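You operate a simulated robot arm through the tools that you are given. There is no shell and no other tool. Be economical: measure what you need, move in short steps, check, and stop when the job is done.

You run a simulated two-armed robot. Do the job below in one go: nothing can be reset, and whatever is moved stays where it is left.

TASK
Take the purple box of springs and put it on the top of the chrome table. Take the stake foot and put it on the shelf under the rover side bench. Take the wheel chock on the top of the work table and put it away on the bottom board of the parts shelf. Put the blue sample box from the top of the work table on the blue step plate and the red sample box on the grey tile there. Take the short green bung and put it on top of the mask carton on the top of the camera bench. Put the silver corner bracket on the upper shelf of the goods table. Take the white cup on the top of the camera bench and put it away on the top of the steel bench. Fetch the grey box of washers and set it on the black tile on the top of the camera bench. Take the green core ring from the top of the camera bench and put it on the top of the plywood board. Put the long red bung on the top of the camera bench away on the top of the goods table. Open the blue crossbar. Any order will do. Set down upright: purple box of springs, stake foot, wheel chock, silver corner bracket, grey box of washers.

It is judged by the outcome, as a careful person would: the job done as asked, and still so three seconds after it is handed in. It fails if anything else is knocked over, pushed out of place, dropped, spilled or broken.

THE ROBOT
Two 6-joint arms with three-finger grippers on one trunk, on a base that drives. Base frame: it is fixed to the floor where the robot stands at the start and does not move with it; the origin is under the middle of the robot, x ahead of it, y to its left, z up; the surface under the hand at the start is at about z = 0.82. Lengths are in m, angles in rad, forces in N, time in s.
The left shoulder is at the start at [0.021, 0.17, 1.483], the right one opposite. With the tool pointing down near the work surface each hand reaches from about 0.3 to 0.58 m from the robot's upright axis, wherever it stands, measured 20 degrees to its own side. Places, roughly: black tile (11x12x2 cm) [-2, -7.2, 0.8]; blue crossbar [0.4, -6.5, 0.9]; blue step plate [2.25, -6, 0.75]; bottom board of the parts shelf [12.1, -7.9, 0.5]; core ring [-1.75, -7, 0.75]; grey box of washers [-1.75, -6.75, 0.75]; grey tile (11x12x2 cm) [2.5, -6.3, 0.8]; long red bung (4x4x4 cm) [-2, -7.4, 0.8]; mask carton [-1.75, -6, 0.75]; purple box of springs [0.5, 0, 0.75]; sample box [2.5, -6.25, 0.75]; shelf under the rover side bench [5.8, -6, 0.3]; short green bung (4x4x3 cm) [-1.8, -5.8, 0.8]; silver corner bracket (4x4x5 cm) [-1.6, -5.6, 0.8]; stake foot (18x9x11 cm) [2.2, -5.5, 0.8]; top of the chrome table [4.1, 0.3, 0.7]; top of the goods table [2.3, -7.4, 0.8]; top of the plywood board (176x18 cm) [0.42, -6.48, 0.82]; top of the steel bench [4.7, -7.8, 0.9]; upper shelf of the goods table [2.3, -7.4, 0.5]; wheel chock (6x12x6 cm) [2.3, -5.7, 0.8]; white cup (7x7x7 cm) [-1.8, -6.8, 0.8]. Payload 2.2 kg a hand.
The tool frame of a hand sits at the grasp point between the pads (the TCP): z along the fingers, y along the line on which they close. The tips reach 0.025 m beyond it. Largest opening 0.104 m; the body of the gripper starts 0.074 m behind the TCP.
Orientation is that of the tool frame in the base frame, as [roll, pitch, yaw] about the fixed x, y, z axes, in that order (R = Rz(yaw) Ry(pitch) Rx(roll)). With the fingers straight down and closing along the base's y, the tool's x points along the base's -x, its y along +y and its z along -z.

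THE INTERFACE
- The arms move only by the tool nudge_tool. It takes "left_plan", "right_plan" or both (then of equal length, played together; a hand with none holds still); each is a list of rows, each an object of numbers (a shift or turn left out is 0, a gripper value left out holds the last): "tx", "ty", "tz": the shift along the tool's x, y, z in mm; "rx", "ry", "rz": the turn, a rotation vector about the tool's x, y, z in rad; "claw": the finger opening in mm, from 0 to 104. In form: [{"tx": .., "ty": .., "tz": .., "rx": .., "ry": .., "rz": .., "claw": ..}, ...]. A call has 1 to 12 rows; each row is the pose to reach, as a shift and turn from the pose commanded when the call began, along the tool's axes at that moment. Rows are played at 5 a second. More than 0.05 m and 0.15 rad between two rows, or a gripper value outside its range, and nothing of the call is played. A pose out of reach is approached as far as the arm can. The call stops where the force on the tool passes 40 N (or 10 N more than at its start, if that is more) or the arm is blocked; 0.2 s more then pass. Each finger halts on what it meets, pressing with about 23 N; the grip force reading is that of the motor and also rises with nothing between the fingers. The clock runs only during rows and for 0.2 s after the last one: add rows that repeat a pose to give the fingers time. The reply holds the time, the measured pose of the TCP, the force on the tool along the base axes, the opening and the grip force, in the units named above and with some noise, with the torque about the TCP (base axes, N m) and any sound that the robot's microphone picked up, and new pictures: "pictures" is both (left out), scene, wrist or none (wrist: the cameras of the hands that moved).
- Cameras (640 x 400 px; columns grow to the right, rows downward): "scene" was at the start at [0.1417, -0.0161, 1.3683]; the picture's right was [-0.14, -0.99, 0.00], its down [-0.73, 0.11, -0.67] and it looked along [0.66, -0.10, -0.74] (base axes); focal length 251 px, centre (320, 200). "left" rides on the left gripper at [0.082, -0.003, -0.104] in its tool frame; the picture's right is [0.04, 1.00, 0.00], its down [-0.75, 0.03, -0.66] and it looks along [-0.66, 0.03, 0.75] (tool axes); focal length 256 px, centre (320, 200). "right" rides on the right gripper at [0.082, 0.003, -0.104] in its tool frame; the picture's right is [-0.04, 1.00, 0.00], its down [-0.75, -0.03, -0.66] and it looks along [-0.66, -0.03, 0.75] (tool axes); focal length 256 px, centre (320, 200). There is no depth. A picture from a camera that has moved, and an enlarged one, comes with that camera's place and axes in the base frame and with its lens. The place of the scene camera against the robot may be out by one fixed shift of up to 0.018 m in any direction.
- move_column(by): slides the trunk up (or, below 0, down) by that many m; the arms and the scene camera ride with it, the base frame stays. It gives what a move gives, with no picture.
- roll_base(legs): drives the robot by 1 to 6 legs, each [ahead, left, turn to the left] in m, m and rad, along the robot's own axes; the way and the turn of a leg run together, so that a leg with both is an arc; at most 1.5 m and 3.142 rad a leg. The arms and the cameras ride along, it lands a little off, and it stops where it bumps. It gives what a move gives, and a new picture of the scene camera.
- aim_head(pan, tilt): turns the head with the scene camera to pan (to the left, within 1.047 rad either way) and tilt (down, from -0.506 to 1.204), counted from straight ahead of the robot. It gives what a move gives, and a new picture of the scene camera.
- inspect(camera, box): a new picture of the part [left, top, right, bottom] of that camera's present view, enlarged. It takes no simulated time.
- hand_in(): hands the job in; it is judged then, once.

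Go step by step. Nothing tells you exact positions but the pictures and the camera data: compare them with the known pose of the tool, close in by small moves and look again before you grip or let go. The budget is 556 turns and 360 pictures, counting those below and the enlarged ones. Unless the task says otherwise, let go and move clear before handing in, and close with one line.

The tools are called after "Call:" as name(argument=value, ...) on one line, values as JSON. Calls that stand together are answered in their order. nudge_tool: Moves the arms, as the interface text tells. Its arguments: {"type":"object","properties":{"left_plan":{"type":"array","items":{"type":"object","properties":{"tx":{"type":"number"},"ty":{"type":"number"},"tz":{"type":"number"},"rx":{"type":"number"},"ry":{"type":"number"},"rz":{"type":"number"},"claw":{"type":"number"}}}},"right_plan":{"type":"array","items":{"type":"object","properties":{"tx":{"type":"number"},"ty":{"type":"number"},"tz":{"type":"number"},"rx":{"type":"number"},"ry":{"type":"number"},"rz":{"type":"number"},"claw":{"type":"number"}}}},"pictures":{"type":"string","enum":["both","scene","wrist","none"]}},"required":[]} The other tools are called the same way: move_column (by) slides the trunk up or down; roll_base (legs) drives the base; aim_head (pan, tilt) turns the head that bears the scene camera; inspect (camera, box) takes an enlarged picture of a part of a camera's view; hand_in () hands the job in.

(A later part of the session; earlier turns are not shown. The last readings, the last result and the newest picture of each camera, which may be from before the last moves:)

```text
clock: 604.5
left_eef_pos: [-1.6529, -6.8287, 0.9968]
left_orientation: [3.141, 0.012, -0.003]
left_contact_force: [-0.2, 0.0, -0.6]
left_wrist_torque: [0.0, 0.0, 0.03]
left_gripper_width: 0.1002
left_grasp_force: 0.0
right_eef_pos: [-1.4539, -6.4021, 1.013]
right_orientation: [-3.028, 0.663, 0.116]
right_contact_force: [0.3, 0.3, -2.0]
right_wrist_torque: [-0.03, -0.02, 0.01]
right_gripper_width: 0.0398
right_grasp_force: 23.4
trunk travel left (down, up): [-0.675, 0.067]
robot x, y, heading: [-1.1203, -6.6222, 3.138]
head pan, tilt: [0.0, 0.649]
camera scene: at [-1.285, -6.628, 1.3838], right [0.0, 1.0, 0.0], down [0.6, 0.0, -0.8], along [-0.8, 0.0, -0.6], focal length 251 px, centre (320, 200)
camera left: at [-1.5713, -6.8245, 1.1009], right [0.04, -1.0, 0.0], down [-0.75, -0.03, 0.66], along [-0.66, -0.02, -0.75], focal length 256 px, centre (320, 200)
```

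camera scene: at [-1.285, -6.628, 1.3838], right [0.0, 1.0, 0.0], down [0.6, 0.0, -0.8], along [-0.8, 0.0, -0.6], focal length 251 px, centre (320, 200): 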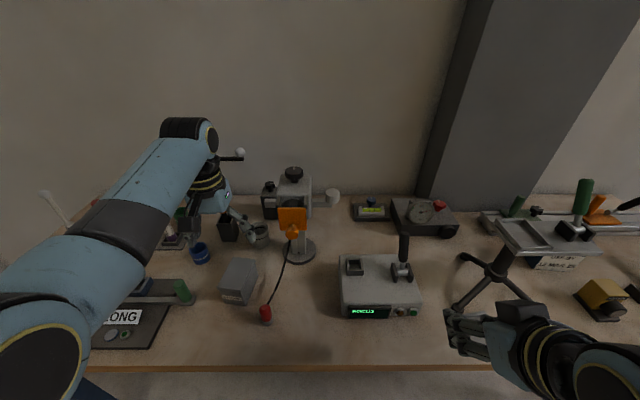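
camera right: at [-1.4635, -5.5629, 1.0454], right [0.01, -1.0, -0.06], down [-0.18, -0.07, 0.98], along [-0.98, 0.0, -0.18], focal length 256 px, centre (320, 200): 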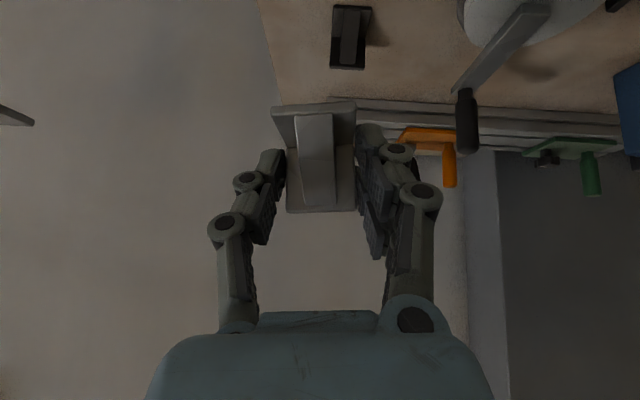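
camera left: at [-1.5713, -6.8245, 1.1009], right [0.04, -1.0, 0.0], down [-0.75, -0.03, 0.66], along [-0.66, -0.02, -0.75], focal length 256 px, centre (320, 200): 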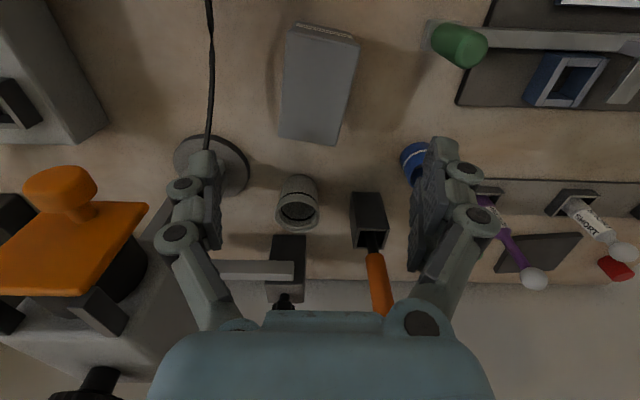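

Washers box centre (−1.655, −6.823), yaw −0.12. Descend and grip.

Call:
nudge_tool(left_plan=[{"tx": -3, "ty": -6, "tz": 40, "rz": 0.12, "claw": 100}, {"tx": -3, "ty": -6, "tz": 85, "rz": 0.12}, {"tx": -3, "ty": -6, "tz": 125, "rz": 0.12}, {"tx": -3, "ty": -6, "tz": 156, "rz": 0.12}, {"tx": -3, "ty": -6, "tz": 156, "rz": 0.12, "claw": 35}, {"tx": -3, "ty": -6, "tz": 156, "rz": 0.12, "claw": 35}, {"tx": -3, "ty": -6, "tz": 156, "rz": 0.12, "claw": 35}, {"tx": -3, "ty": -6, "tz": 156, "rz": 0.12, "claw": 35}], pictures="wrist")

```text
clock: 606.3
left_eef_pos: [-1.6509, -6.8242, 0.8462]
left_orientation: [3.14, 0.01, -0.122]
left_contact_force: [1.7, -1.0, 3.0]
left_wrist_torque: [0.13, 0.15, 0.01]
left_gripper_width: 0.0606
left_grasp_force: 23.1
left hand out of reach, approached as far as the arm can: row 4, 5, 6, 7, 8
right_eef_pos: [-1.4521, -6.4025, 1.0129]
right_orientation: [-3.028, 0.662, 0.117]
right_contact_force: [1.0, -0.4, 0.0]
right_wrist_torque: [0.01, -0.01, 0.02]
right_gripper_width: 0.0398
right_grasp_force: 23.3
trunk travel left (down, up): [-0.675, 0.067]
robot x, y, heading: [-1.1201, -6.6195, 3.139]
head pan, tilt: [0.0, 0.649]
camera left: at [-1.5692, -6.8299, 0.9504], right [-0.08, -1.0, 0.0], down [-0.75, 0.06, 0.66], along [-0.66, 0.05, -0.75], focal length 256 px, centre (320, 200)
```

left: 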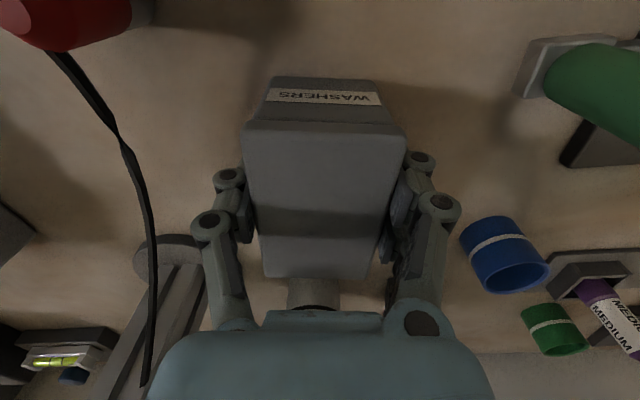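

Washers box gripped. Lift high, raise the right hand too (trunk will be lowered later), and back away.

Call:
nudge_tool(left_plan=[{"tz": -40}, {"tz": -80}, {"tz": -120}, {"tz": -160}, {"tz": -200}, {"tz": -240}, {"tz": -260}, {"tz": -260}], right_plan=[{"tx": -10, "tz": 0, "rx": -0.05}, {"tx": -25, "tz": -12, "rx": -0.11}, {"tx": -40, "tz": -30, "rx": -0.11}, {"tx": -55, "tz": -50, "rx": -0.11}, {"tx": -70, "tz": -70, "rx": -0.11}, {"tx": -85, "tz": -90, "rx": -0.11}, {"tx": -100, "tz": -110, "rx": -0.11}, {"tx": -100, "tz": -110, "rx": -0.11}], pictures="none")

```text
clock: 608.1
left_eef_pos: [-1.6483, -6.8257, 1.1063]
left_orientation: [-3.141, 0.011, -0.122]
left_contact_force: [0.5, -0.3, -3.3]
left_wrist_torque: [-0.01, 0.01, -0.02]
left_gripper_width: 0.0608
left_grasp_force: 23.1
right_eef_pos: [-1.4708, -6.4124, 1.1468]
right_orientation: [-3.101, 0.643, 0.148]
right_contact_force: [0.6, 0.6, -0.9]
right_wrist_torque: [0.01, 0.0, 0.01]
right_gripper_width: 0.0395
right_grasp_force: 22.7
right hand out of reach, approached as far as the arm can: row 7, 8
trunk travel left (down, up): [-0.675, 0.067]
robot x, y, heading: [-1.1201, -6.629, 3.138]
head pan, tilt: [0.0, 0.649]
```

Call:
roll_base(legs=[[-0.25, 0, 0], [0, 0.43, 0], [0.42, 0, 0]])

Call:
inspect(camera="left", box=[0, 0, 640, 400])

```text
clock: 614.4
left_eef_pos: [-1.814, -7.2549, 1.1072]
left_orientation: [-3.141, 0.012, -0.121]
left_contact_force: [-0.5, 0.1, -2.8]
left_wrist_torque: [-0.01, 0.01, -0.01]
left_gripper_width: 0.0607
left_grasp_force: 22.9
right_eef_pos: [-1.6424, -6.8413, 1.1515]
right_orientation: [-3.1, 0.659, 0.15]
right_contact_force: [-0.5, -0.8, -1.5]
right_wrist_torque: [-0.04, 0.0, -0.01]
right_gripper_width: 0.0393
right_grasp_force: 22.9
trunk travel left (down, up): [-0.675, 0.067]
robot x, y, heading: [-1.2842, -7.0535, 3.14]
head pan, tilt: [0.0, 0.649]
camera scene: at [-1.4513, -7.0575, 1.3837], right [0.0, 1.0, 0.0], down [0.61, 0.0, -0.8], along [-0.8, 0.0, -0.61], focal length 251 px, centre (320, 200)
```

scene: 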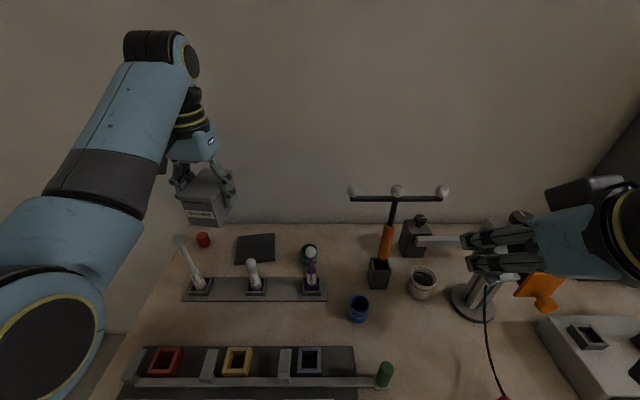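

```text
1.00 times, centred on (320, 200) of left (not enlarged: the box is as wide or as high as the picture)
camera zoom: at [-1.7321, -7.2616, 1.2101], right [-0.08, -1.0, 0.0], down [-0.75, 0.06, 0.66], along [-0.66, 0.05, -0.75], focal length 256 px, centre (320, 200)
```

zoom: 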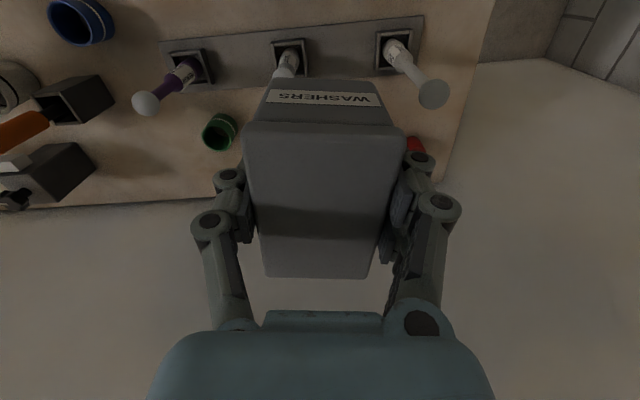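

Tile is at (−1.957, −7.249). Placing it needs the trunk ~0.15 m lower; check the right arm's elbow clearance first.

Call:
aim_head(pan=-0.6, tilt=0.8)

```text
clock: 615.4
left_eef_pos: [-1.8146, -7.2558, 1.1065]
left_orientation: [3.141, 0.011, -0.123]
left_contact_force: [-1.6, 0.2, -2.1]
left_wrist_torque: [0.01, -0.01, -0.01]
left_gripper_width: 0.0606
left_grasp_force: 23.4
right_eef_pos: [-1.6424, -6.8396, 1.1502]
right_orientation: [-3.096, 0.659, 0.151]
right_contact_force: [0.5, 0.5, -0.7]
right_wrist_torque: [-0.01, -0.02, 0.03]
right_gripper_width: 0.0395
right_grasp_force: 23.1
trunk travel left (down, up): [-0.675, 0.067]
robot x, y, heading: [-1.2818, -7.0497, 3.141]
head pan, tilt: [-0.6, 0.799]
camera scene: at [-1.4307, -7.012, 1.3712], right [0.56, 0.83, 0.0], down [0.59, -0.4, -0.7], along [-0.58, 0.39, -0.72], focal length 251 px, centre (320, 200)
```

scene: 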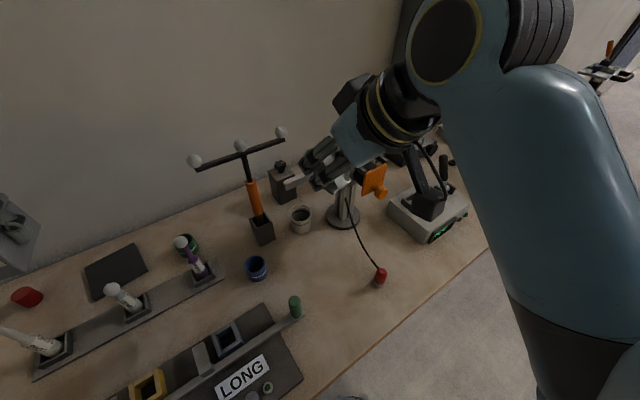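

Elbow is high and clear. Extend the left hand over the tile.

Call:
nudge_tool(left_plan=[{"tx": -36, "ty": 3}, {"tx": -72, "ty": 6}, {"tx": -108, "ty": 9}, {"tx": -141, "ty": 11}, {"tx": -141, "ty": 11}], pictures="none")

Call:
aim_head(pan=0.15, tilt=0.65)

```text
clock: 616.6
left_eef_pos: [-1.9491, -7.2497, 1.1124]
left_orientation: [3.141, 0.015, -0.121]
left_contact_force: [0.2, -0.3, -1.9]
left_wrist_torque: [0.02, 0.0, 0.0]
left_gripper_width: 0.0604
left_grasp_force: 23.1
left hand out of reach, approached as far as the arm can: row 4, 5
right_eef_pos: [-1.6414, -6.8401, 1.1506]
right_orientation: [-3.096, 0.659, 0.152]
right_contact_force: [-0.2, -0.5, -1.1]
right_wrist_torque: [-0.01, -0.02, -0.02]
right_gripper_width: 0.0395
right_grasp_force: 22.1
trunk travel left (down, up): [-0.675, 0.067]
robot x, y, heading: [-1.2858, -7.0515, 3.141]
head pan, tilt: [-0.6, 0.799]
```

```text
clock: 617.7
left_eef_pos: [-1.9504, -7.2498, 1.1108]
left_orientation: [-3.141, 0.012, -0.122]
left_contact_force: [-0.2, -0.4, -2.1]
left_wrist_torque: [0.02, -0.02, -0.01]
left_gripper_width: 0.0602
left_grasp_force: 22.9
right_eef_pos: [-1.6422, -6.8393, 1.1504]
right_orientation: [-3.099, 0.659, 0.151]
right_contact_force: [0.0, 0.9, -1.0]
right_wrist_torque: [-0.03, 0.01, -0.04]
right_gripper_width: 0.0395
right_grasp_force: 22.8
trunk travel left (down, up): [-0.675, 0.067]
robot x, y, heading: [-1.2859, -7.054, 3.141]
head pan, tilt: [0.15, 0.649]
camera scene: at [-1.45, -7.0704, 1.3837], right [-0.15, 0.99, 0.0], down [0.6, 0.09, -0.8], along [-0.79, -0.12, -0.61], focal length 251 px, centre (320, 200)
```

scene: 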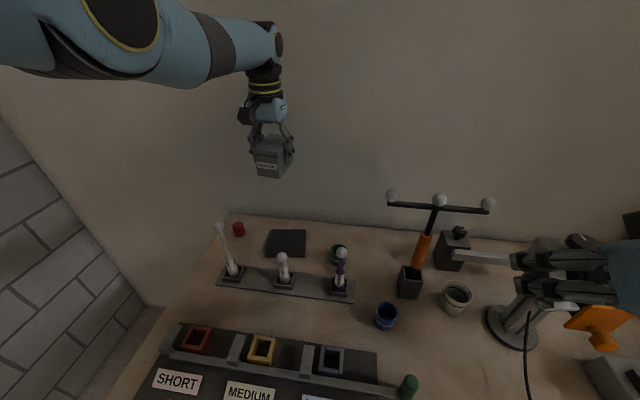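

Right above the tile. Lower the trunk 0.15 m, then the arm.

Call:
move_column(by=-0.15)

Call:
nudge_tool(left_plan=[{"tz": 30}, {"tz": 60}, {"tz": 72}, {"tz": 72}], pictures="both")

```text
clock: 619.4
left_eef_pos: [-1.9489, -7.25, 0.962]
left_orientation: [3.141, 0.011, -0.124]
left_contact_force: [0.4, 0.1, -1.4]
left_wrist_torque: [0.0, -0.04, -0.02]
left_gripper_width: 0.0605
left_grasp_force: 22.6
right_eef_pos: [-1.6435, -6.8401, 0.9964]
right_orientation: [-3.097, 0.65, 0.152]
right_contact_force: [-0.2, -0.2, -1.2]
right_wrist_torque: [-0.02, -0.02, 0.01]
right_gripper_width: 0.0392
right_grasp_force: 23.3
trunk travel left (down, up): [-0.525, 0.217]
robot x, y, heading: [-1.288, -7.0527, 3.138]
head pan, tilt: [0.15, 0.649]
```

```text
clock: 620.4
left_eef_pos: [-1.9347, -7.251, 0.8948]
left_orientation: [3.14, 0.011, -0.122]
left_contact_force: [0.2, -0.6, -2.1]
left_wrist_torque: [-0.02, 0.0, 0.0]
left_gripper_width: 0.0606
left_grasp_force: 23.1
left hand out of reach, approached as far as the arm can: row 2, 3, 4
right_eef_pos: [-1.6424, -6.8408, 0.9978]
right_orientation: [-3.098, 0.653, 0.151]
right_contact_force: [0.1, -0.3, -1.3]
right_wrist_torque: [-0.02, 0.0, 0.03]
right_gripper_width: 0.0394
right_grasp_force: 23.3
trunk travel left (down, up): [-0.525, 0.217]
robot x, y, heading: [-1.2881, -7.0509, 3.139]
head pan, tilt: [0.15, 0.649]
camera scene: at [-1.4508, -7.0703, 1.2329], right [-0.15, 0.99, 0.0], down [0.6, 0.09, -0.8], along [-0.79, -0.12, -0.6], focal length 251 px, centre (320, 200)
camera left: at [-1.8525, -7.2581, 0.9985], right [-0.08, -1.0, 0.0], down [-0.74, 0.06, 0.66], along [-0.66, 0.05, -0.75], focal length 256 px, centre (320, 200)
```

scene: 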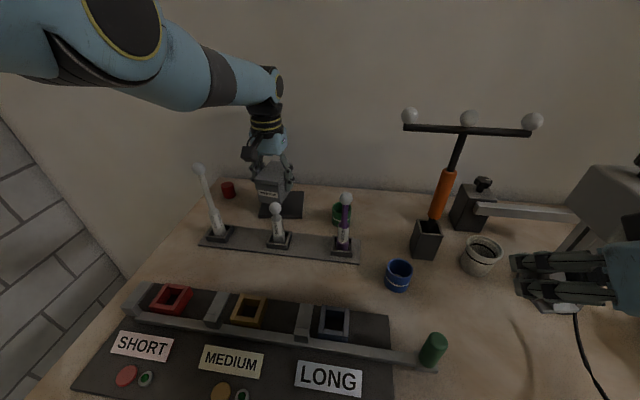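
left: 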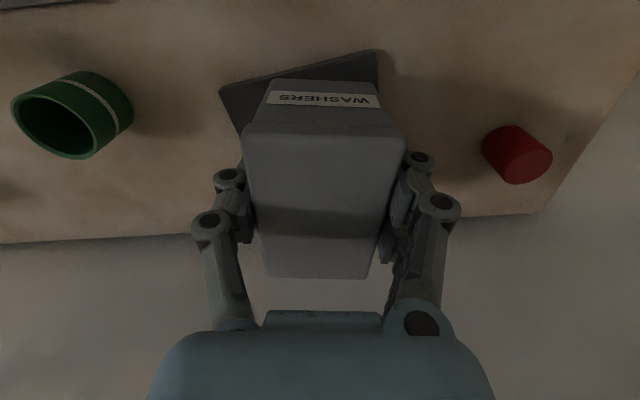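

The reach shrank as it lowered, and the tile is rotated ~0.25 rad from the box. Raise a bit, lower the trunk 0.07 m more, rotate and re-extend.

Call:
nudge_tool(left_plan=[{"tz": -30, "rz": -0.08}, {"tz": -70, "rz": -0.16}, {"tz": -80, "rz": -0.25}, {"tz": -80, "rz": -0.25}], pictures="none")

Call:
move_column(by=-0.07)

```text
clock: 621.4
left_eef_pos: [-1.9553, -7.252, 0.9675]
left_orientation: [-3.141, 0.007, 0.127]
left_contact_force: [0.1, -0.8, -2.0]
left_wrist_torque: [-0.02, -0.04, -0.02]
left_gripper_width: 0.0605
left_grasp_force: 22.6
left hand out of reach, approached as far as the arm can: row 1, 2, 3, 4
right_eef_pos: [-1.6435, -6.8395, 0.9977]
right_orientation: [-3.098, 0.653, 0.152]
right_contact_force: [0.3, -0.4, -0.4]
right_wrist_torque: [0.01, -0.04, -0.02]
right_gripper_width: 0.0394
right_grasp_force: 22.9
trunk travel left (down, up): [-0.525, 0.217]
robot x, y, heading: [-1.2851, -7.0515, 3.142]
head pan, tilt: [0.15, 0.649]
```

```text
clock: 622.5
left_eef_pos: [-1.9522, -7.2527, 0.8865]
left_orientation: [-3.142, -0.009, 0.129]
left_contact_force: [0.3, 0.1, -3.2]
left_wrist_torque: [0.03, -0.02, -0.02]
left_gripper_width: 0.0604
left_grasp_force: 23.5
right_eef_pos: [-1.6423, -6.8394, 0.922]
right_orientation: [-3.097, 0.639, 0.151]
right_contact_force: [0.0, 1.0, -0.2]
right_wrist_torque: [-0.01, 0.02, -0.02]
right_gripper_width: 0.0395
right_grasp_force: 23.4
trunk travel left (down, up): [-0.455, 0.287]
robot x, y, heading: [-1.2874, -7.0516, 3.142]
head pan, tilt: [0.15, 0.649]
```

Call:
move_column(by=-0.014)

Call:
inspect(camera="left", box=[0, 0, 640, 400])

```text
clock: 623.1
left_eef_pos: [-1.953, -7.2512, 0.8733]
left_orientation: [3.139, -0.011, 0.13]
left_contact_force: [0.3, 0.0, -2.2]
left_wrist_torque: [-0.01, -0.02, 0.02]
left_gripper_width: 0.0607
left_grasp_force: 22.6
right_eef_pos: [-1.6427, -6.839, 0.907]
right_orientation: [-3.097, 0.638, 0.154]
right_contact_force: [0.3, 0.1, -1.1]
right_wrist_torque: [0.01, 0.02, 0.01]
right_gripper_width: 0.0395
right_grasp_force: 23.2
trunk travel left (down, up): [-0.441, 0.301]
robot x, y, heading: [-1.2826, -7.0513, 3.141]
head pan, tilt: [0.15, 0.649]
```

```text
1.00 times, centred on (320, 200) of left (not enlarged: the box is as wide or as high as the picture)
camera zoom: at [-1.8746, -7.2379, 0.9785], right [0.17, -0.99, 0.0], down [-0.75, -0.13, 0.65], along [-0.64, -0.11, -0.76], focal length 256 px, centre (320, 200)
```

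zoom: 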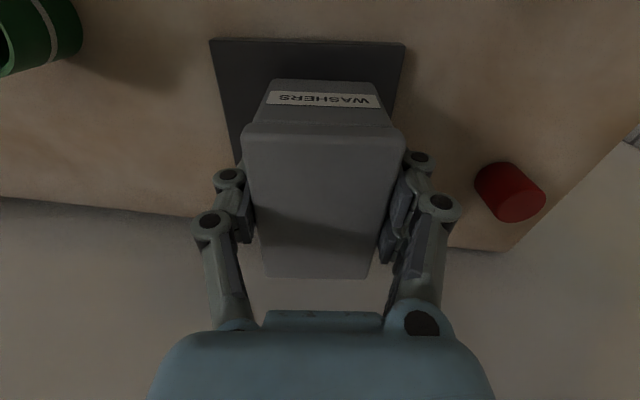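

Aligned with the tile. Lower the last few millimetres.

Call:
move_column(by=-0.01)

```text
clock: 623.7
left_eef_pos: [-1.954, -7.2516, 0.8638]
left_orientation: [3.141, -0.013, 0.128]
left_contact_force: [0.3, -0.9, -2.2]
left_wrist_torque: [-0.01, -0.02, -0.03]
left_gripper_width: 0.0604
left_grasp_force: 23.0
right_eef_pos: [-1.6444, -6.8394, 0.8976]
right_orientation: [-3.101, 0.639, 0.155]
right_contact_force: [0.9, -1.0, -1.8]
right_wrist_torque: [-0.02, 0.04, 0.04]
right_gripper_width: 0.0395
right_grasp_force: 23.0
trunk travel left (down, up): [-0.431, 0.311]
robot x, y, heading: [-1.2844, -7.0558, 3.142]
head pan, tilt: [0.15, 0.649]
```

Call:
move_column(by=-0.007)

```text
clock: 624.2
left_eef_pos: [-1.9537, -7.2531, 0.859]
left_orientation: [3.141, -0.007, 0.13]
left_contact_force: [3.1, -1.7, 15.1]
left_wrist_torque: [-0.01, 0.74, 0.07]
left_gripper_width: 0.0613
left_grasp_force: 23.3
right_eef_pos: [-1.6426, -6.84, 0.8906]
right_orientation: [-3.096, 0.638, 0.154]
right_contact_force: [0.0, 0.0, -0.8]
right_wrist_torque: [-0.04, 0.02, 0.02]
right_gripper_width: 0.0397
right_grasp_force: 22.2
trunk travel left (down, up): [-0.424, 0.318]
robot x, y, heading: [-1.2888, -7.0525, 3.141]
head pan, tilt: [0.15, 0.649]
```

Contact. Open the fingers and raise the trunk straight up.

Call:
nudge_tool(left_plan=[{"claw": 75}, {"claw": 90}, {"claw": 90}], pictures="none")

Call:
move_column(by=0.12)

Call:
inspect(camera="left", box=[0, 0, 640, 400])

```text
clock: 625.0
left_eef_pos: [-1.954, -7.2513, 0.8561]
left_orientation: [3.14, -0.014, 0.13]
left_contact_force: [-0.5, -0.3, 0.9]
left_wrist_torque: [-0.01, 0.0, 0.01]
left_gripper_width: 0.09
left_grasp_force: 0.1
right_eef_pos: [-1.6448, -6.8397, 0.8905]
right_orientation: [-3.094, 0.638, 0.154]
right_contact_force: [-0.4, 0.2, -0.7]
right_wrist_torque: [0.01, 0.0, 0.0]
right_gripper_width: 0.0397
right_grasp_force: 23.0
trunk travel left (down, up): [-0.424, 0.318]
robot x, y, heading: [-1.2854, -7.0538, 3.14]
head pan, tilt: [0.15, 0.649]
```

```text
clock: 626.5
left_eef_pos: [-1.956, -7.2515, 0.9912]
left_orientation: [-3.14, 0.008, 0.129]
left_contact_force: [0.4, -0.2, 0.4]
left_wrist_torque: [-0.03, 0.01, 0.01]
left_gripper_width: 0.0897
left_grasp_force: 0.1
right_eef_pos: [-1.644, -6.841, 1.0085]
right_orientation: [-3.105, 0.637, 0.147]
right_contact_force: [0.0, -0.2, -0.9]
right_wrist_torque: [-0.02, -0.05, -0.01]
right_gripper_width: 0.0398
right_grasp_force: 22.9
trunk travel left (down, up): [-0.544, 0.198]
robot x, y, heading: [-1.2847, -7.0536, 3.144]
head pan, tilt: [0.15, 0.649]
```

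```text
1.00 times, centred on (320, 200) of left (not enlarged: the box is as wide or as high as the picture)
camera zoom: at [-1.8755, -7.2378, 1.095], right [0.17, -0.99, 0.0], down [-0.74, -0.13, 0.66], along [-0.65, -0.11, -0.75], focal length 256 px, centre (320, 200)
```

zoom: 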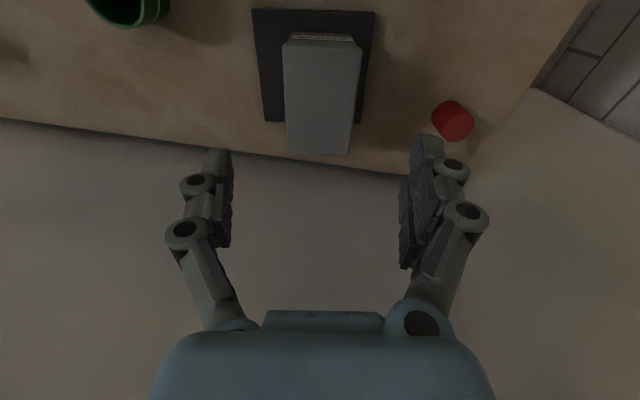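

Washers box is seated on the black tile. Next the long red bung at about (−1.97, −7.40): shift the base left 0.15 m.

Call:
roll_base(legs=[[0.01, 0.15, 0]])

Call:
inspect(camera="left", box=[0, 0, 640, 400])

```text
clock: 627.9
left_eef_pos: [-1.9663, -7.3978, 0.9916]
left_orientation: [-3.138, 0.011, 0.129]
left_contact_force: [-0.3, 0.2, -0.1]
left_wrist_torque: [0.03, -0.01, -0.01]
left_gripper_width: 0.09
left_grasp_force: 0.1
right_eef_pos: [-1.655, -6.9859, 1.0107]
right_orientation: [-3.1, 0.639, 0.149]
right_contact_force: [0.1, -0.6, -1.2]
right_wrist_torque: [0.03, -0.03, 0.0]
right_gripper_width: 0.0394
right_grasp_force: 22.7
trunk travel left (down, up): [-0.544, 0.198]
robot x, y, heading: [-1.2965, -7.1951, -3.141]
head pan, tilt: [0.15, 0.649]
camera scene: at [-1.4605, -7.2159, 1.2521], right [-0.15, 0.99, 0.0], down [0.6, 0.09, -0.8], along [-0.79, -0.12, -0.61], focal length 251 px, centre (320, 200)
```

scene: 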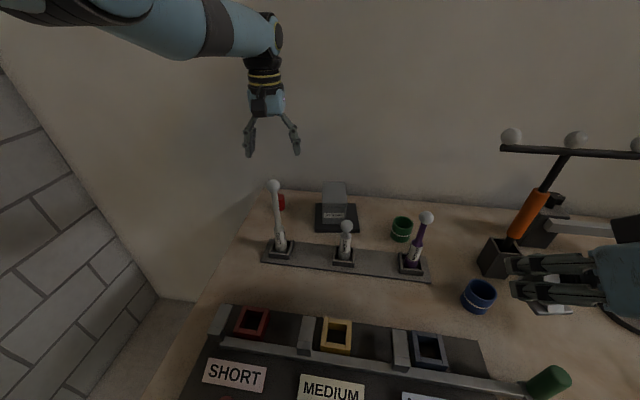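

```text
1.00 times, centred on (320, 200) of left (not enlarged: the box is as wide or as high as the picture)
camera zoom: at [-1.8852, -7.384, 1.0951], right [0.17, -0.99, 0.0], down [-0.74, -0.13, 0.66], along [-0.65, -0.11, -0.75], focal length 256 px, centre (320, 200)
```

zoom: 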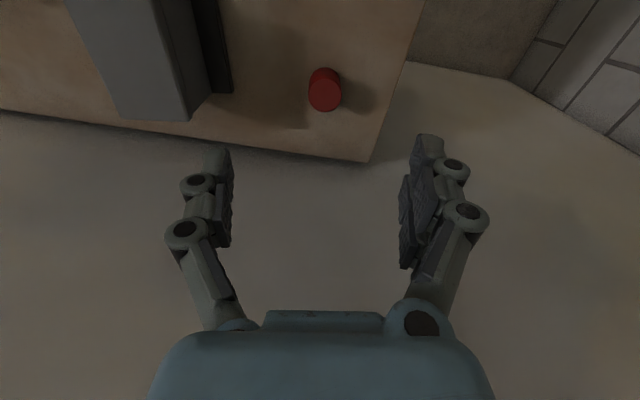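

Tall white pin (top z≈0.96) sits right under the wrist camera here, so I rotate the hand by −0.83 rad to swing the camera clear before lowering.

Call:
nudge_tool(left_plan=[{"rz": 0.14, "claw": 66}, {"rz": 0.28}, {"rz": 0.42}, {"rz": 0.56}, {"rz": 0.7}, {"rz": 0.83, "tx": -6, "ty": 6}, {"rz": 0.83, "tx": -6, "ty": 6}], pictures="wrist")

```text
clock: 629.5
left_eef_pos: [-1.9659, -7.4059, 0.9924]
left_orientation: [3.135, 0.006, -0.701]
left_contact_force: [-0.4, 0.9, 0.0]
left_wrist_torque: [-0.01, 0.0, -0.01]
left_gripper_width: 0.066
left_grasp_force: 0.0
left hand out of reach, approached as far as the arm can: row 6, 7
right_eef_pos: [-1.6542, -6.985, 1.0106]
right_orientation: [-3.103, 0.64, 0.149]
right_contact_force: [0.2, 0.8, -0.5]
right_wrist_torque: [0.01, 0.0, -0.05]
right_gripper_width: 0.0394
right_grasp_force: 22.8
trunk travel left (down, up): [-0.544, 0.198]
robot x, y, heading: [-1.2977, -7.1972, -3.143]
head pan, tilt: [0.15, 0.649]
camera left: at [-1.901, -7.4545, 1.0961], right [-0.61, -0.79, 0.01], down [-0.59, 0.46, 0.66], along [-0.53, 0.4, -0.75], focal length 256 px, centre (320, 200)
```

left: 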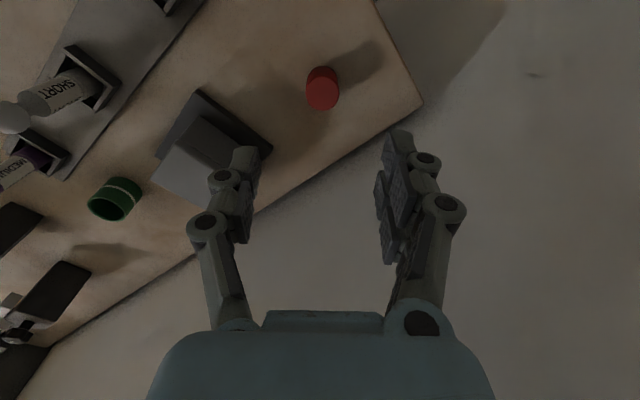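

Move the right hand outward and up a little so the trunk can be lowered safely.

Call:
nudge_tool(right_plan=[{"tx": -6, "ty": -40, "tz": -8}, {"tx": -12, "ty": -80, "tz": -16}, {"tx": -18, "ty": -120, "tz": -24}, {"tx": -24, "ty": -140, "tz": -32}, {"tx": -24, "ty": -140, "tz": -32}], pictures="none")

Call:
move_column(by=-0.1)

Call:
nudge_tool(left_plan=[{"tx": -4, "tz": 15}, {"tx": -4, "tz": 30}, {"tx": -4, "tz": 45}, {"tx": -4, "tz": 52}, {"tx": -4, "tz": 52}], pictures="both")

```text
clock: 630.7
left_eef_pos: [-1.9666, -7.4042, 0.9921]
left_orientation: [3.134, 0.005, -0.7]
left_contact_force: [1.0, 0.0, 0.5]
left_wrist_torque: [-0.01, -0.02, 0.03]
left_gripper_width: 0.0661
left_grasp_force: 0.0
right_eef_pos: [-1.6735, -6.8505, 1.0523]
right_orientation: [-3.107, 0.639, 0.148]
right_contact_force: [0.1, 0.4, -0.9]
right_wrist_torque: [-0.03, -0.01, 0.03]
right_gripper_width: 0.0392
right_grasp_force: 23.5
trunk travel left (down, up): [-0.544, 0.198]
robot x, y, heading: [-1.2978, -7.1937, -3.138]
head pan, tilt: [0.15, 0.649]
```

```text
clock: 632.0
left_eef_pos: [-1.9659, -7.4046, 0.8926]
left_orientation: [3.135, 0.009, -0.7]
left_contact_force: [0.2, -0.3, -0.3]
left_wrist_torque: [0.02, 0.03, -0.01]
left_gripper_width: 0.0661
left_grasp_force: 0.1
right_eef_pos: [-1.6732, -6.8486, 0.9516]
right_orientation: [-3.102, 0.634, 0.151]
right_contact_force: [-0.1, 0.2, 0.1]
right_wrist_torque: [-0.02, 0.01, 0.03]
right_gripper_width: 0.0396
right_grasp_force: 23.3
trunk travel left (down, up): [-0.444, 0.298]
robot x, y, heading: [-1.2947, -7.194, -3.139]
head pan, tilt: [0.15, 0.649]
```

```text
clock: 633.2
left_eef_pos: [-1.9622, -7.4015, 0.8491]
left_orientation: [3.135, 0.009, -0.7]
left_contact_force: [-0.6, 0.0, 0.5]
left_wrist_torque: [0.03, 0.03, 0.01]
left_gripper_width: 0.0659
left_grasp_force: 0.0
left hand out of reach, approached as far as the arm can: row 2, 3, 4, 5
right_eef_pos: [-1.6733, -6.8486, 0.9527]
right_orientation: [-3.102, 0.633, 0.15]
right_contact_force: [0.6, 0.3, -0.5]
right_wrist_torque: [-0.02, 0.02, 0.0]
right_gripper_width: 0.0395
right_grasp_force: 23.3
trunk travel left (down, up): [-0.444, 0.298]
robot x, y, heading: [-1.296, -7.1944, -3.138]
head pan, tilt: [0.15, 0.649]
camera scene: at [-1.4627, -7.2144, 1.1504], right [-0.15, 0.99, 0.0], down [0.6, 0.09, -0.8], along [-0.79, -0.12, -0.6], focal length 251 px, centre (320, 200)
camera left: at [-1.897, -7.4519, 0.9533], right [-0.61, -0.79, 0.01], down [-0.59, 0.46, 0.66], along [-0.53, 0.4, -0.75], focal length 256 px, centre (320, 200)
```

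scene: 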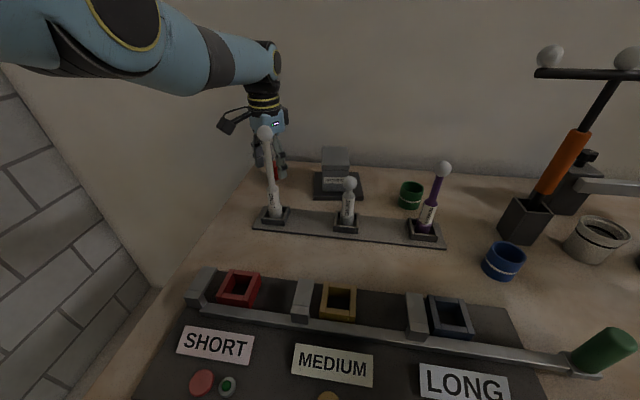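
left: 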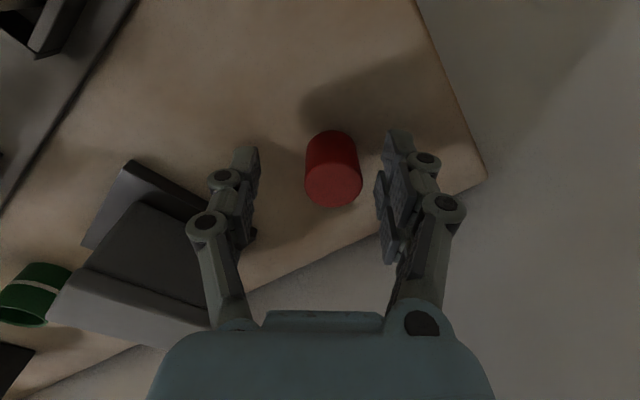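

Bung is between the fingers. Lower the trunk 2 cm and close.

Call:
move_column(by=-0.02)

Call:
nudge_tool(left_plan=[{"claw": 20}, {"claw": 20}, {"claw": 20}, {"claw": 20}], pictures="none")

```text
clock: 633.9
left_eef_pos: [-1.9609, -7.4024, 0.83]
left_orientation: [3.132, 0.009, -0.701]
left_contact_force: [0.1, 0.2, 0.4]
left_wrist_torque: [0.02, -0.01, 0.01]
left_gripper_width: 0.066
left_grasp_force: 0.0
right_eef_pos: [-1.6729, -6.8489, 0.9319]
right_orientation: [-3.105, 0.631, 0.15]
right_contact_force: [0.5, -0.1, -1.1]
right_wrist_torque: [-0.06, 0.03, -0.01]
right_gripper_width: 0.0393
right_grasp_force: 22.9
trunk travel left (down, up): [-0.424, 0.318]
robot x, y, heading: [-1.2978, -7.1968, -3.138]
head pan, tilt: [0.15, 0.649]
```

```text
clock: 634.9
left_eef_pos: [-1.9616, -7.402, 0.8294]
left_orientation: [3.134, 0.007, -0.699]
left_contact_force: [0.0, -0.2, 0.2]
left_wrist_torque: [0.02, 0.01, 0.01]
left_gripper_width: 0.0326
left_grasp_force: 22.7
right_eef_pos: [-1.6723, -6.848, 0.9311]
right_orientation: [-3.105, 0.63, 0.15]
right_contact_force: [-0.4, 0.2, -0.8]
right_wrist_torque: [-0.01, -0.04, 0.0]
right_gripper_width: 0.0393
right_grasp_force: 22.9
trunk travel left (down, up): [-0.424, 0.318]
robot x, y, heading: [-1.2929, -7.1978, -3.14]
head pan, tilt: [0.15, 0.649]
```

Gripped. Raise the trunk fully and back away from the bench.

Call:
move_column(by=0.251)

Call:
roll_base(legs=[[-0.6, 0, 0]])

```text
clock: 637.5
left_eef_pos: [-1.9646, -7.4032, 1.0999]
left_orientation: [3.114, 0.031, -0.699]
left_contact_force: [0.4, 0.3, 0.6]
left_wrist_torque: [-0.01, 0.01, 0.0]
left_gripper_width: 0.0324
left_grasp_force: 23.0
right_eef_pos: [-1.6742, -6.8504, 1.1821]
right_orientation: [-3.106, 0.628, 0.149]
right_contact_force: [-0.3, 0.1, -1.6]
right_wrist_torque: [0.03, -0.01, -0.01]
right_gripper_width: 0.0394
right_grasp_force: 23.3
trunk travel left (down, up): [-0.675, 0.067]
robot x, y, heading: [-1.2949, -7.1957, -3.142]
head pan, tilt: [0.15, 0.649]
```

```text
clock: 640.9
left_eef_pos: [-1.3586, -7.4022, 1.1001]
left_orientation: [3.114, 0.031, -0.699]
left_contact_force: [0.8, 0.6, 0.0]
left_wrist_torque: [0.0, -0.01, -0.02]
left_gripper_width: 0.0322
left_grasp_force: 22.4
right_eef_pos: [-1.0668, -6.8489, 1.1823]
right_orientation: [-3.104, 0.629, 0.152]
right_contact_force: [0.0, -0.3, -1.3]
right_wrist_torque: [0.02, 0.01, 0.01]
right_gripper_width: 0.0395
right_grasp_force: 22.6
trunk travel left (down, up): [-0.675, 0.067]
robot x, y, heading: [-0.6918, -7.1973, -3.139]
head pan, tilt: [0.15, 0.649]
camera scene: at [-0.854, -7.2135, 1.3838], right [-0.15, 0.99, 0.0], down [0.6, 0.09, -0.8], along [-0.79, -0.12, -0.6], focal length 251 px, centre (320, 200)
```

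scene: 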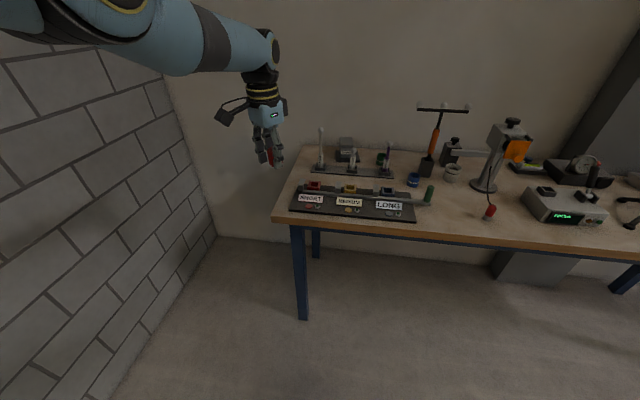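

Now to the goods table: go back north round the rail, turn, and come down the corridor facing east.

Call:
roll_base(legs=[[0, -1.5, 0], [0, -1.5, 0], [-1.2, 0, 0], [-0.95, 0, 0], [0, 0, -3.14]])

Call:
roll_base(legs=[[0, -1.5, 0], [0, -1.2, 0]])

```text
clock: 673.3
left_eef_pos: [2.0106, -3.735, 1.1015]
left_orientation: [3.116, 0.031, 2.498]
left_contact_force: [1.0, 0.2, -0.3]
left_wrist_torque: [-0.03, -0.01, -0.03]
left_gripper_width: 0.0324
left_grasp_force: 23.0
right_eef_pos: [1.7488, -4.3039, 1.1813]
right_orientation: [-3.105, 0.628, -2.935]
right_contact_force: [-0.1, -0.2, -0.8]
right_wrist_torque: [0.02, 0.02, 0.03]
right_gripper_width: 0.0394
right_grasp_force: 22.6
trunk travel left (down, up): [-0.675, 0.067]
robot x, y, heading: [1.3533, -3.9794, 0.057]
head pan, tilt: [0.15, 0.649]
camera scene: at [1.5019, -3.9616, 1.3838], right [0.21, -0.98, 0.0], down [-0.59, -0.12, -0.8], along [0.78, 0.16, -0.6], focal length 251 px, centre (320, 200)
```

scene: 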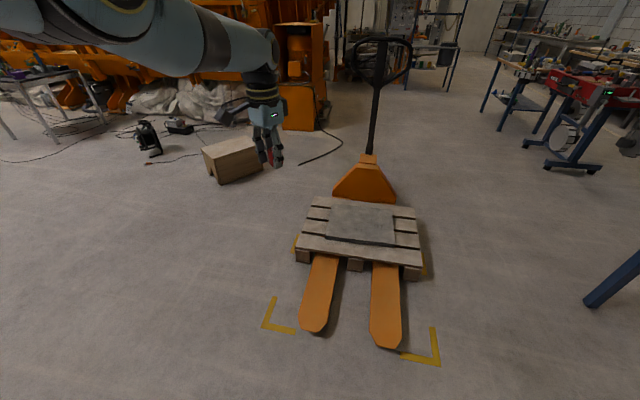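

```text
clock: 686.4
left_eef_pos: [2.2601, -6.3454, 1.101]
left_orientation: [3.115, 0.032, 2.588]
left_contact_force: [-0.6, -0.8, 0.2]
left_wrist_torque: [-0.01, 0.02, -0.02]
left_gripper_width: 0.0323
left_grasp_force: 22.7
right_eef_pos: [2.0527, -6.9365, 1.1812]
right_orientation: [-3.105, 0.628, -2.844]
right_contact_force: [0.5, -0.1, -0.6]
right_wrist_torque: [0.01, -0.03, 0.0]
right_gripper_width: 0.0395
right_grasp_force: 23.2
trunk travel left (down, up): [-0.675, 0.067]
robot x, y, heading: [1.6292, -6.6479, 0.151]
head pan, tilt: [0.15, 0.649]
camera scene: at [1.7749, -6.6171, 1.3838], right [0.29, -0.96, 0.0], down [-0.58, -0.18, -0.8], along [0.76, 0.23, -0.6], focal length 251 px, centre (320, 200)
```

scene: 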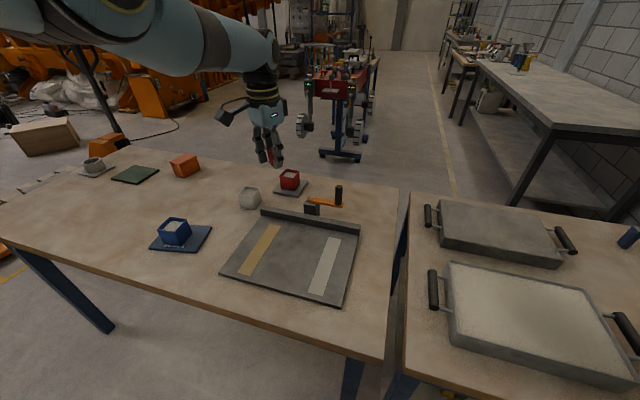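

The goods table is to the right with trays on top. Straighten up and slide along to face it.

Call:
roll_base(legs=[[0, 0, -0.15], [-0.15, -0.65, 0]])

Call:
aim_head(pan=-0.1, tilt=0.75)

```text
clock: 690.7
left_eef_pos: [2.1508, -7.0882, 1.1004]
left_orientation: [3.114, 0.032, 2.447]
left_contact_force: [0.3, -0.5, -0.5]
left_wrist_torque: [-0.02, 0.01, -0.01]
left_gripper_width: 0.0322
left_grasp_force: 22.4
right_eef_pos: [1.8617, -7.6422, 1.1826]
right_orientation: [-3.105, 0.628, -2.986]
right_contact_force: [-0.7, -0.6, -1.0]
right_wrist_torque: [0.0, 0.01, 0.02]
right_gripper_width: 0.0398
right_grasp_force: 22.6
trunk travel left (down, up): [-0.675, 0.067]
robot x, y, heading: [1.481, -7.2998, 0.006]
head pan, tilt: [0.15, 0.649]
camera scene: at [1.6308, -7.2883, 1.3838], right [0.16, -0.99, 0.0], down [-0.6, -0.09, -0.8], along [0.79, 0.12, -0.6], focal length 251 px, centre (320, 200)
```

scene: 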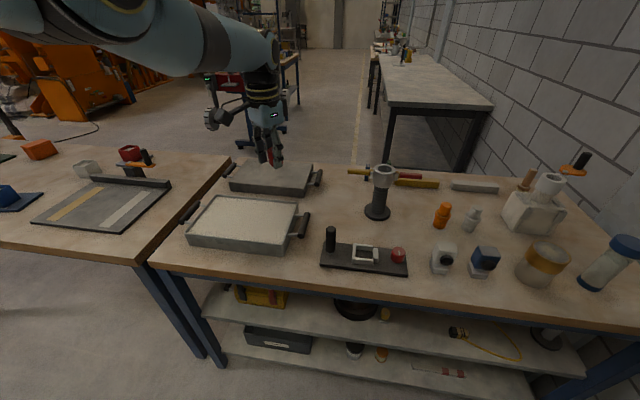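

```text
clock: 691.5
left_eef_pos: [2.1494, -7.0866, 1.1007]
left_orientation: [3.114, 0.032, 2.447]
left_contact_force: [-0.4, 0.2, -0.4]
left_wrist_torque: [0.01, 0.01, -0.04]
left_gripper_width: 0.0322
left_grasp_force: 22.9
right_eef_pos: [1.861, -7.6424, 1.181]
right_orientation: [-3.105, 0.629, -2.986]
right_contact_force: [0.1, 0.0, -0.9]
right_wrist_torque: [0.0, 0.03, 0.0]
right_gripper_width: 0.0397
right_grasp_force: 23.2
trunk travel left (down, up): [-0.675, 0.067]
robot x, y, heading: [1.4803, -7.2984, 0.012]
head pan, tilt: [-0.099, 0.75]
camera scene: at [1.6277, -7.3093, 1.3752], right [-0.09, -1.0, 0.0], down [-0.68, 0.06, -0.73], along [0.73, -0.07, -0.68], focal length 251 px, centre (320, 200)
```

scene: 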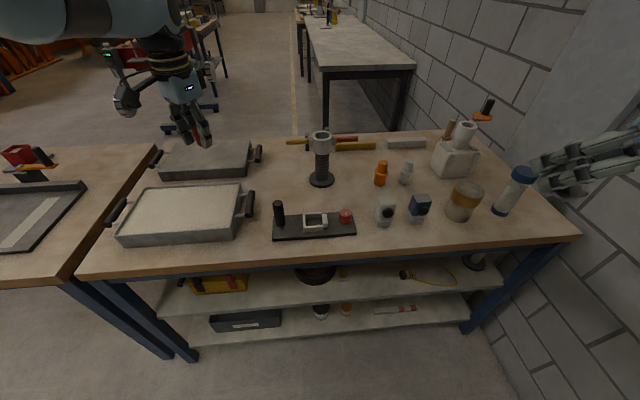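

Call:
inspect(camera="scene", box=[80, 120, 400, 320])

Call:
inspect(camera="scene", box=[150, 240, 500, 360])

```text
2.00 times, centred on (240, 220) of scene
camera zoom: at [1.6277, -7.3093, 1.3752], right [-0.09, -1.0, 0.0], down [-0.68, 0.06, -0.73], along [0.73, -0.07, -0.68], focal length 502 px, centre (480, 160)
```

zoom: 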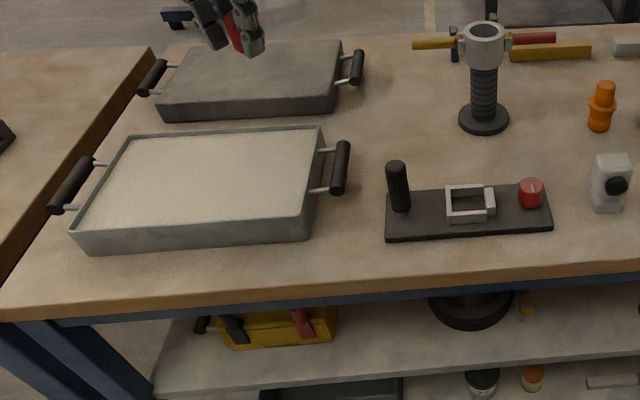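

```text
1.83 times, centred on (325, 300) of scene
camera zoom: at [1.6277, -7.3093, 1.3752], right [-0.09, -1.0, 0.0], down [-0.68, 0.06, -0.73], along [0.73, -0.07, -0.68], focal length 459 px, centre (311, 17)
```

zoom: 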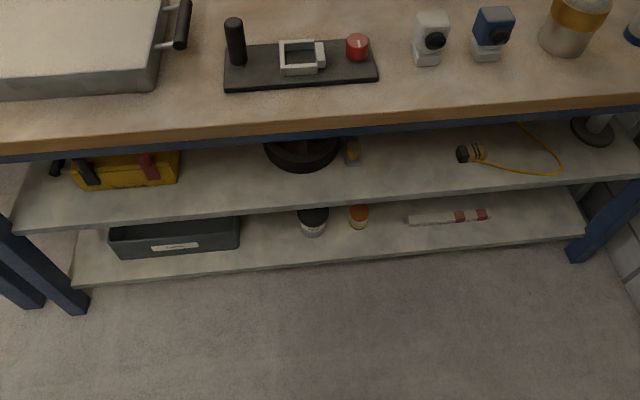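

Good overview: the red bung fits at the front between tray and black tool, (2.08, −7.165); the bracket on the upper shelf at about (2.09, −7.57). Place the bung first.

Call:
roll_base(legs=[[0.08, -0.07, -0.01]])

Call:
nudge_tool(left_plan=[{"tx": 28, "ty": -25, "rx": 0.02}, {"tx": 56, "ty": -50, "rx": 0.025}, {"tx": 84, "ty": -75, "tz": 20, "rx": 0.025}, {"tx": 111, "ty": -99, "tz": 50, "rx": 0.025}, {"tx": 111, "ty": -99, "tz": 95, "rx": 0.025}, {"tx": 111, "ty": -99, "tz": 120, "rx": 0.025}, {"tx": 111, "ty": -99, "tz": 120, "rx": 0.025}], pictures="both")

```text
clock: 692.7
left_eef_pos: [2.233, -7.1635, 1.1014]
left_orientation: [3.116, 0.031, 2.44]
left_contact_force: [0.2, -0.1, -0.5]
left_wrist_torque: [0.02, -0.01, -0.02]
left_gripper_width: 0.0323
left_grasp_force: 22.9
right_eef_pos: [1.9387, -7.7156, 1.1807]
right_orientation: [-3.107, 0.629, -2.997]
right_contact_force: [-0.3, 0.1, -1.6]
right_wrist_torque: [0.03, -0.01, 0.0]
right_gripper_width: 0.0396
right_grasp_force: 23.1
trunk travel left (down, up): [-0.675, 0.067]
robot x, y, heading: [1.5643, -7.3725, -0.005]
head pan, tilt: [-0.099, 0.75]
camera scene: at [1.7089, -7.3812, 1.3751], right [-0.1, -0.99, 0.0], down [-0.68, 0.07, -0.73], along [0.73, -0.07, -0.68], focal length 251 px, centre (320, 200)
```

scene: 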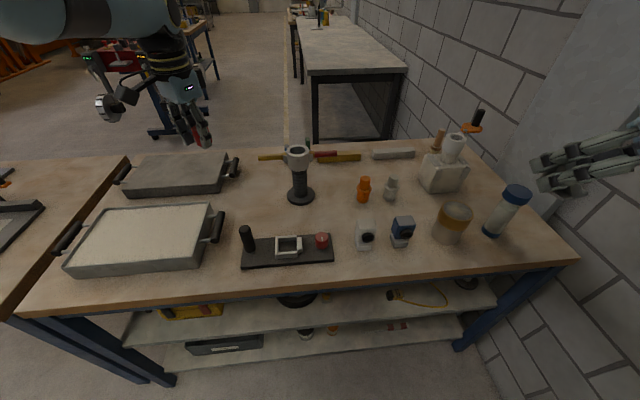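

```text
clock: 694.3
left_eef_pos: [2.1594, -7.1705, 0.9402]
left_orientation: [3.141, 0.03, 2.438]
left_contact_force: [-0.2, -0.3, -0.8]
left_wrist_torque: [-0.02, -0.02, 0.0]
left_gripper_width: 0.0321
left_grasp_force: 23.3
left hand out of reach, approached as far as the arm can: row 1, 2, 3, 4, 5, 6, 7
right_eef_pos: [1.9383, -7.715, 1.1827]
right_orientation: [-3.107, 0.628, -2.997]
right_contact_force: [0.2, -0.4, -1.3]
right_wrist_torque: [0.02, 0.01, -0.01]
right_gripper_width: 0.0397
right_grasp_force: 23.0
trunk travel left (down, up): [-0.675, 0.067]
robot x, y, heading: [1.5637, -7.367, -0.006]
head pan, tilt: [-0.099, 0.75]
camera scene: at [1.7087, -7.3811, 1.3752], right [-0.1, -0.99, 0.0], down [-0.68, 0.07, -0.73], along [0.73, -0.07, -0.68], focal length 251 px, centre (320, 200)
camera left: at [2.0928, -7.1177, 1.0421], right [0.62, 0.79, 0.0], down [0.58, -0.45, 0.68], along [0.53, -0.42, -0.73], focal length 256 px, centre (320, 200)
```

scene: 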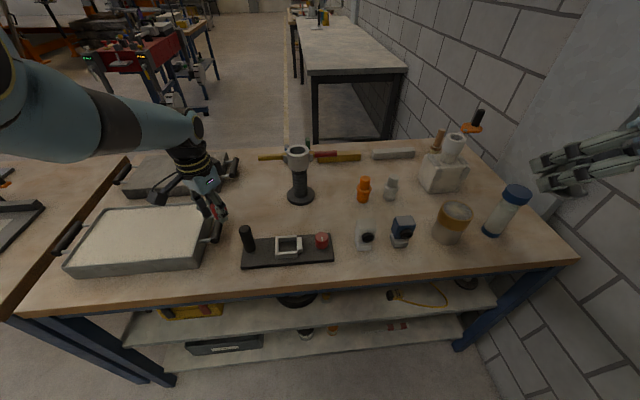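
left: 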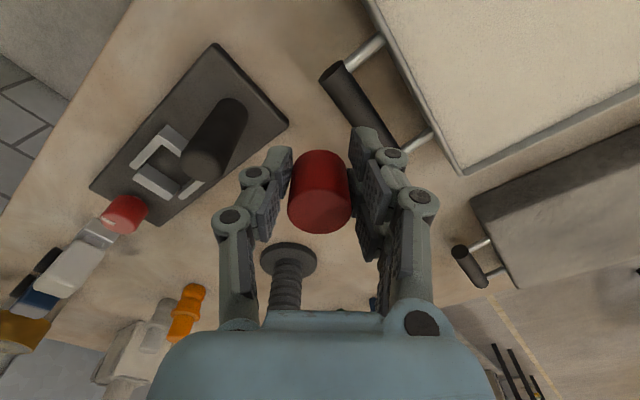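

The hand stopped above the tray handle, so I choose the open area behind instead, about (2.28, −7.26). Raise, shift the base, then check.

Call:
nudge_tool(left_plan=[{"tz": -40}, {"tz": -80}, {"tz": -80}], pictures="none")

Call:
roll_base(legs=[[0.12, -0.09, 0]])

Call:
inspect(camera="left", box=[0, 0, 640, 400])

```text
clock: 695.1
left_eef_pos: [2.1927, -7.1765, 1.0062]
left_orientation: [3.14, 0.029, 2.44]
left_contact_force: [0.0, 0.0, -0.8]
left_wrist_torque: [0.01, -0.01, 0.02]
left_gripper_width: 0.0321
left_grasp_force: 22.8
left hand out of reach, approached as far as the arm can: row 1, 2, 3
right_eef_pos: [1.938, -7.7158, 1.1818]
right_orientation: [-3.105, 0.628, -2.998]
right_contact_force: [0.4, 0.3, -0.9]
right_wrist_torque: [0.0, 0.02, 0.01]
right_gripper_width: 0.0399
right_grasp_force: 22.8
trunk travel left (down, up): [-0.675, 0.067]
robot x, y, heading: [1.5634, -7.3639, -0.006]
head pan, tilt: [-0.099, 0.75]
```

```text
clock: 696.4
left_eef_pos: [2.3127, -7.2623, 1.0065]
left_orientation: [3.141, 0.028, 2.441]
left_contact_force: [-0.2, 0.3, -1.1]
left_wrist_torque: [0.03, 0.03, -0.01]
left_gripper_width: 0.0322
left_grasp_force: 23.0
right_eef_pos: [2.06, -7.803, 1.1808]
right_orientation: [-3.105, 0.629, -2.991]
right_contact_force: [0.0, 0.2, -1.6]
right_wrist_torque: [-0.01, 0.04, -0.01]
right_gripper_width: 0.0394
right_grasp_force: 22.9
trunk travel left (down, up): [-0.675, 0.067]
robot x, y, heading: [1.6787, -7.4532, 0.003]
head pan, tilt: [-0.099, 0.75]
camera scene: at [1.8293, -7.4688, 1.3751], right [-0.1, -1.0, 0.0], down [-0.68, 0.07, -0.73], along [0.73, -0.07, -0.68], focal length 251 px, centre (320, 200)
```

scene: 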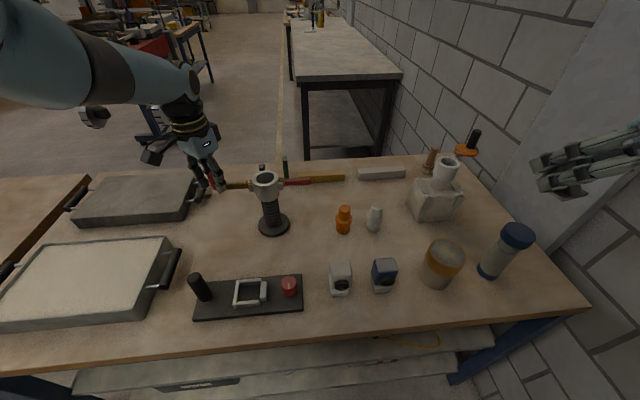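

```text
1.00 times, centred on (320, 200) of left (not enlarged: the box is as wide or as high as the picture)
camera zoom: at [2.2453, -7.2101, 1.108], right [0.61, 0.79, 0.0], down [0.58, -0.45, 0.68], along [0.54, -0.42, -0.74], focal length 256 px, centre (320, 200)
```

zoom: 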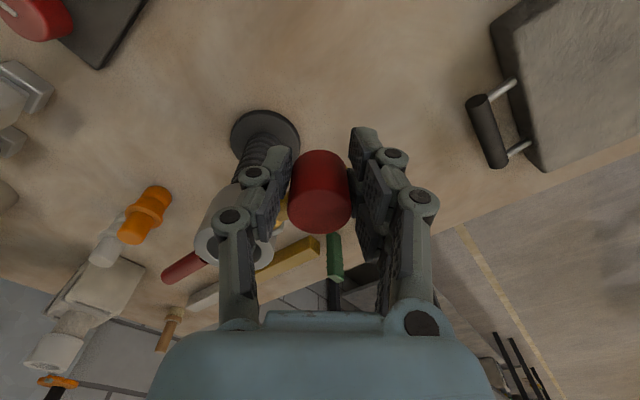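

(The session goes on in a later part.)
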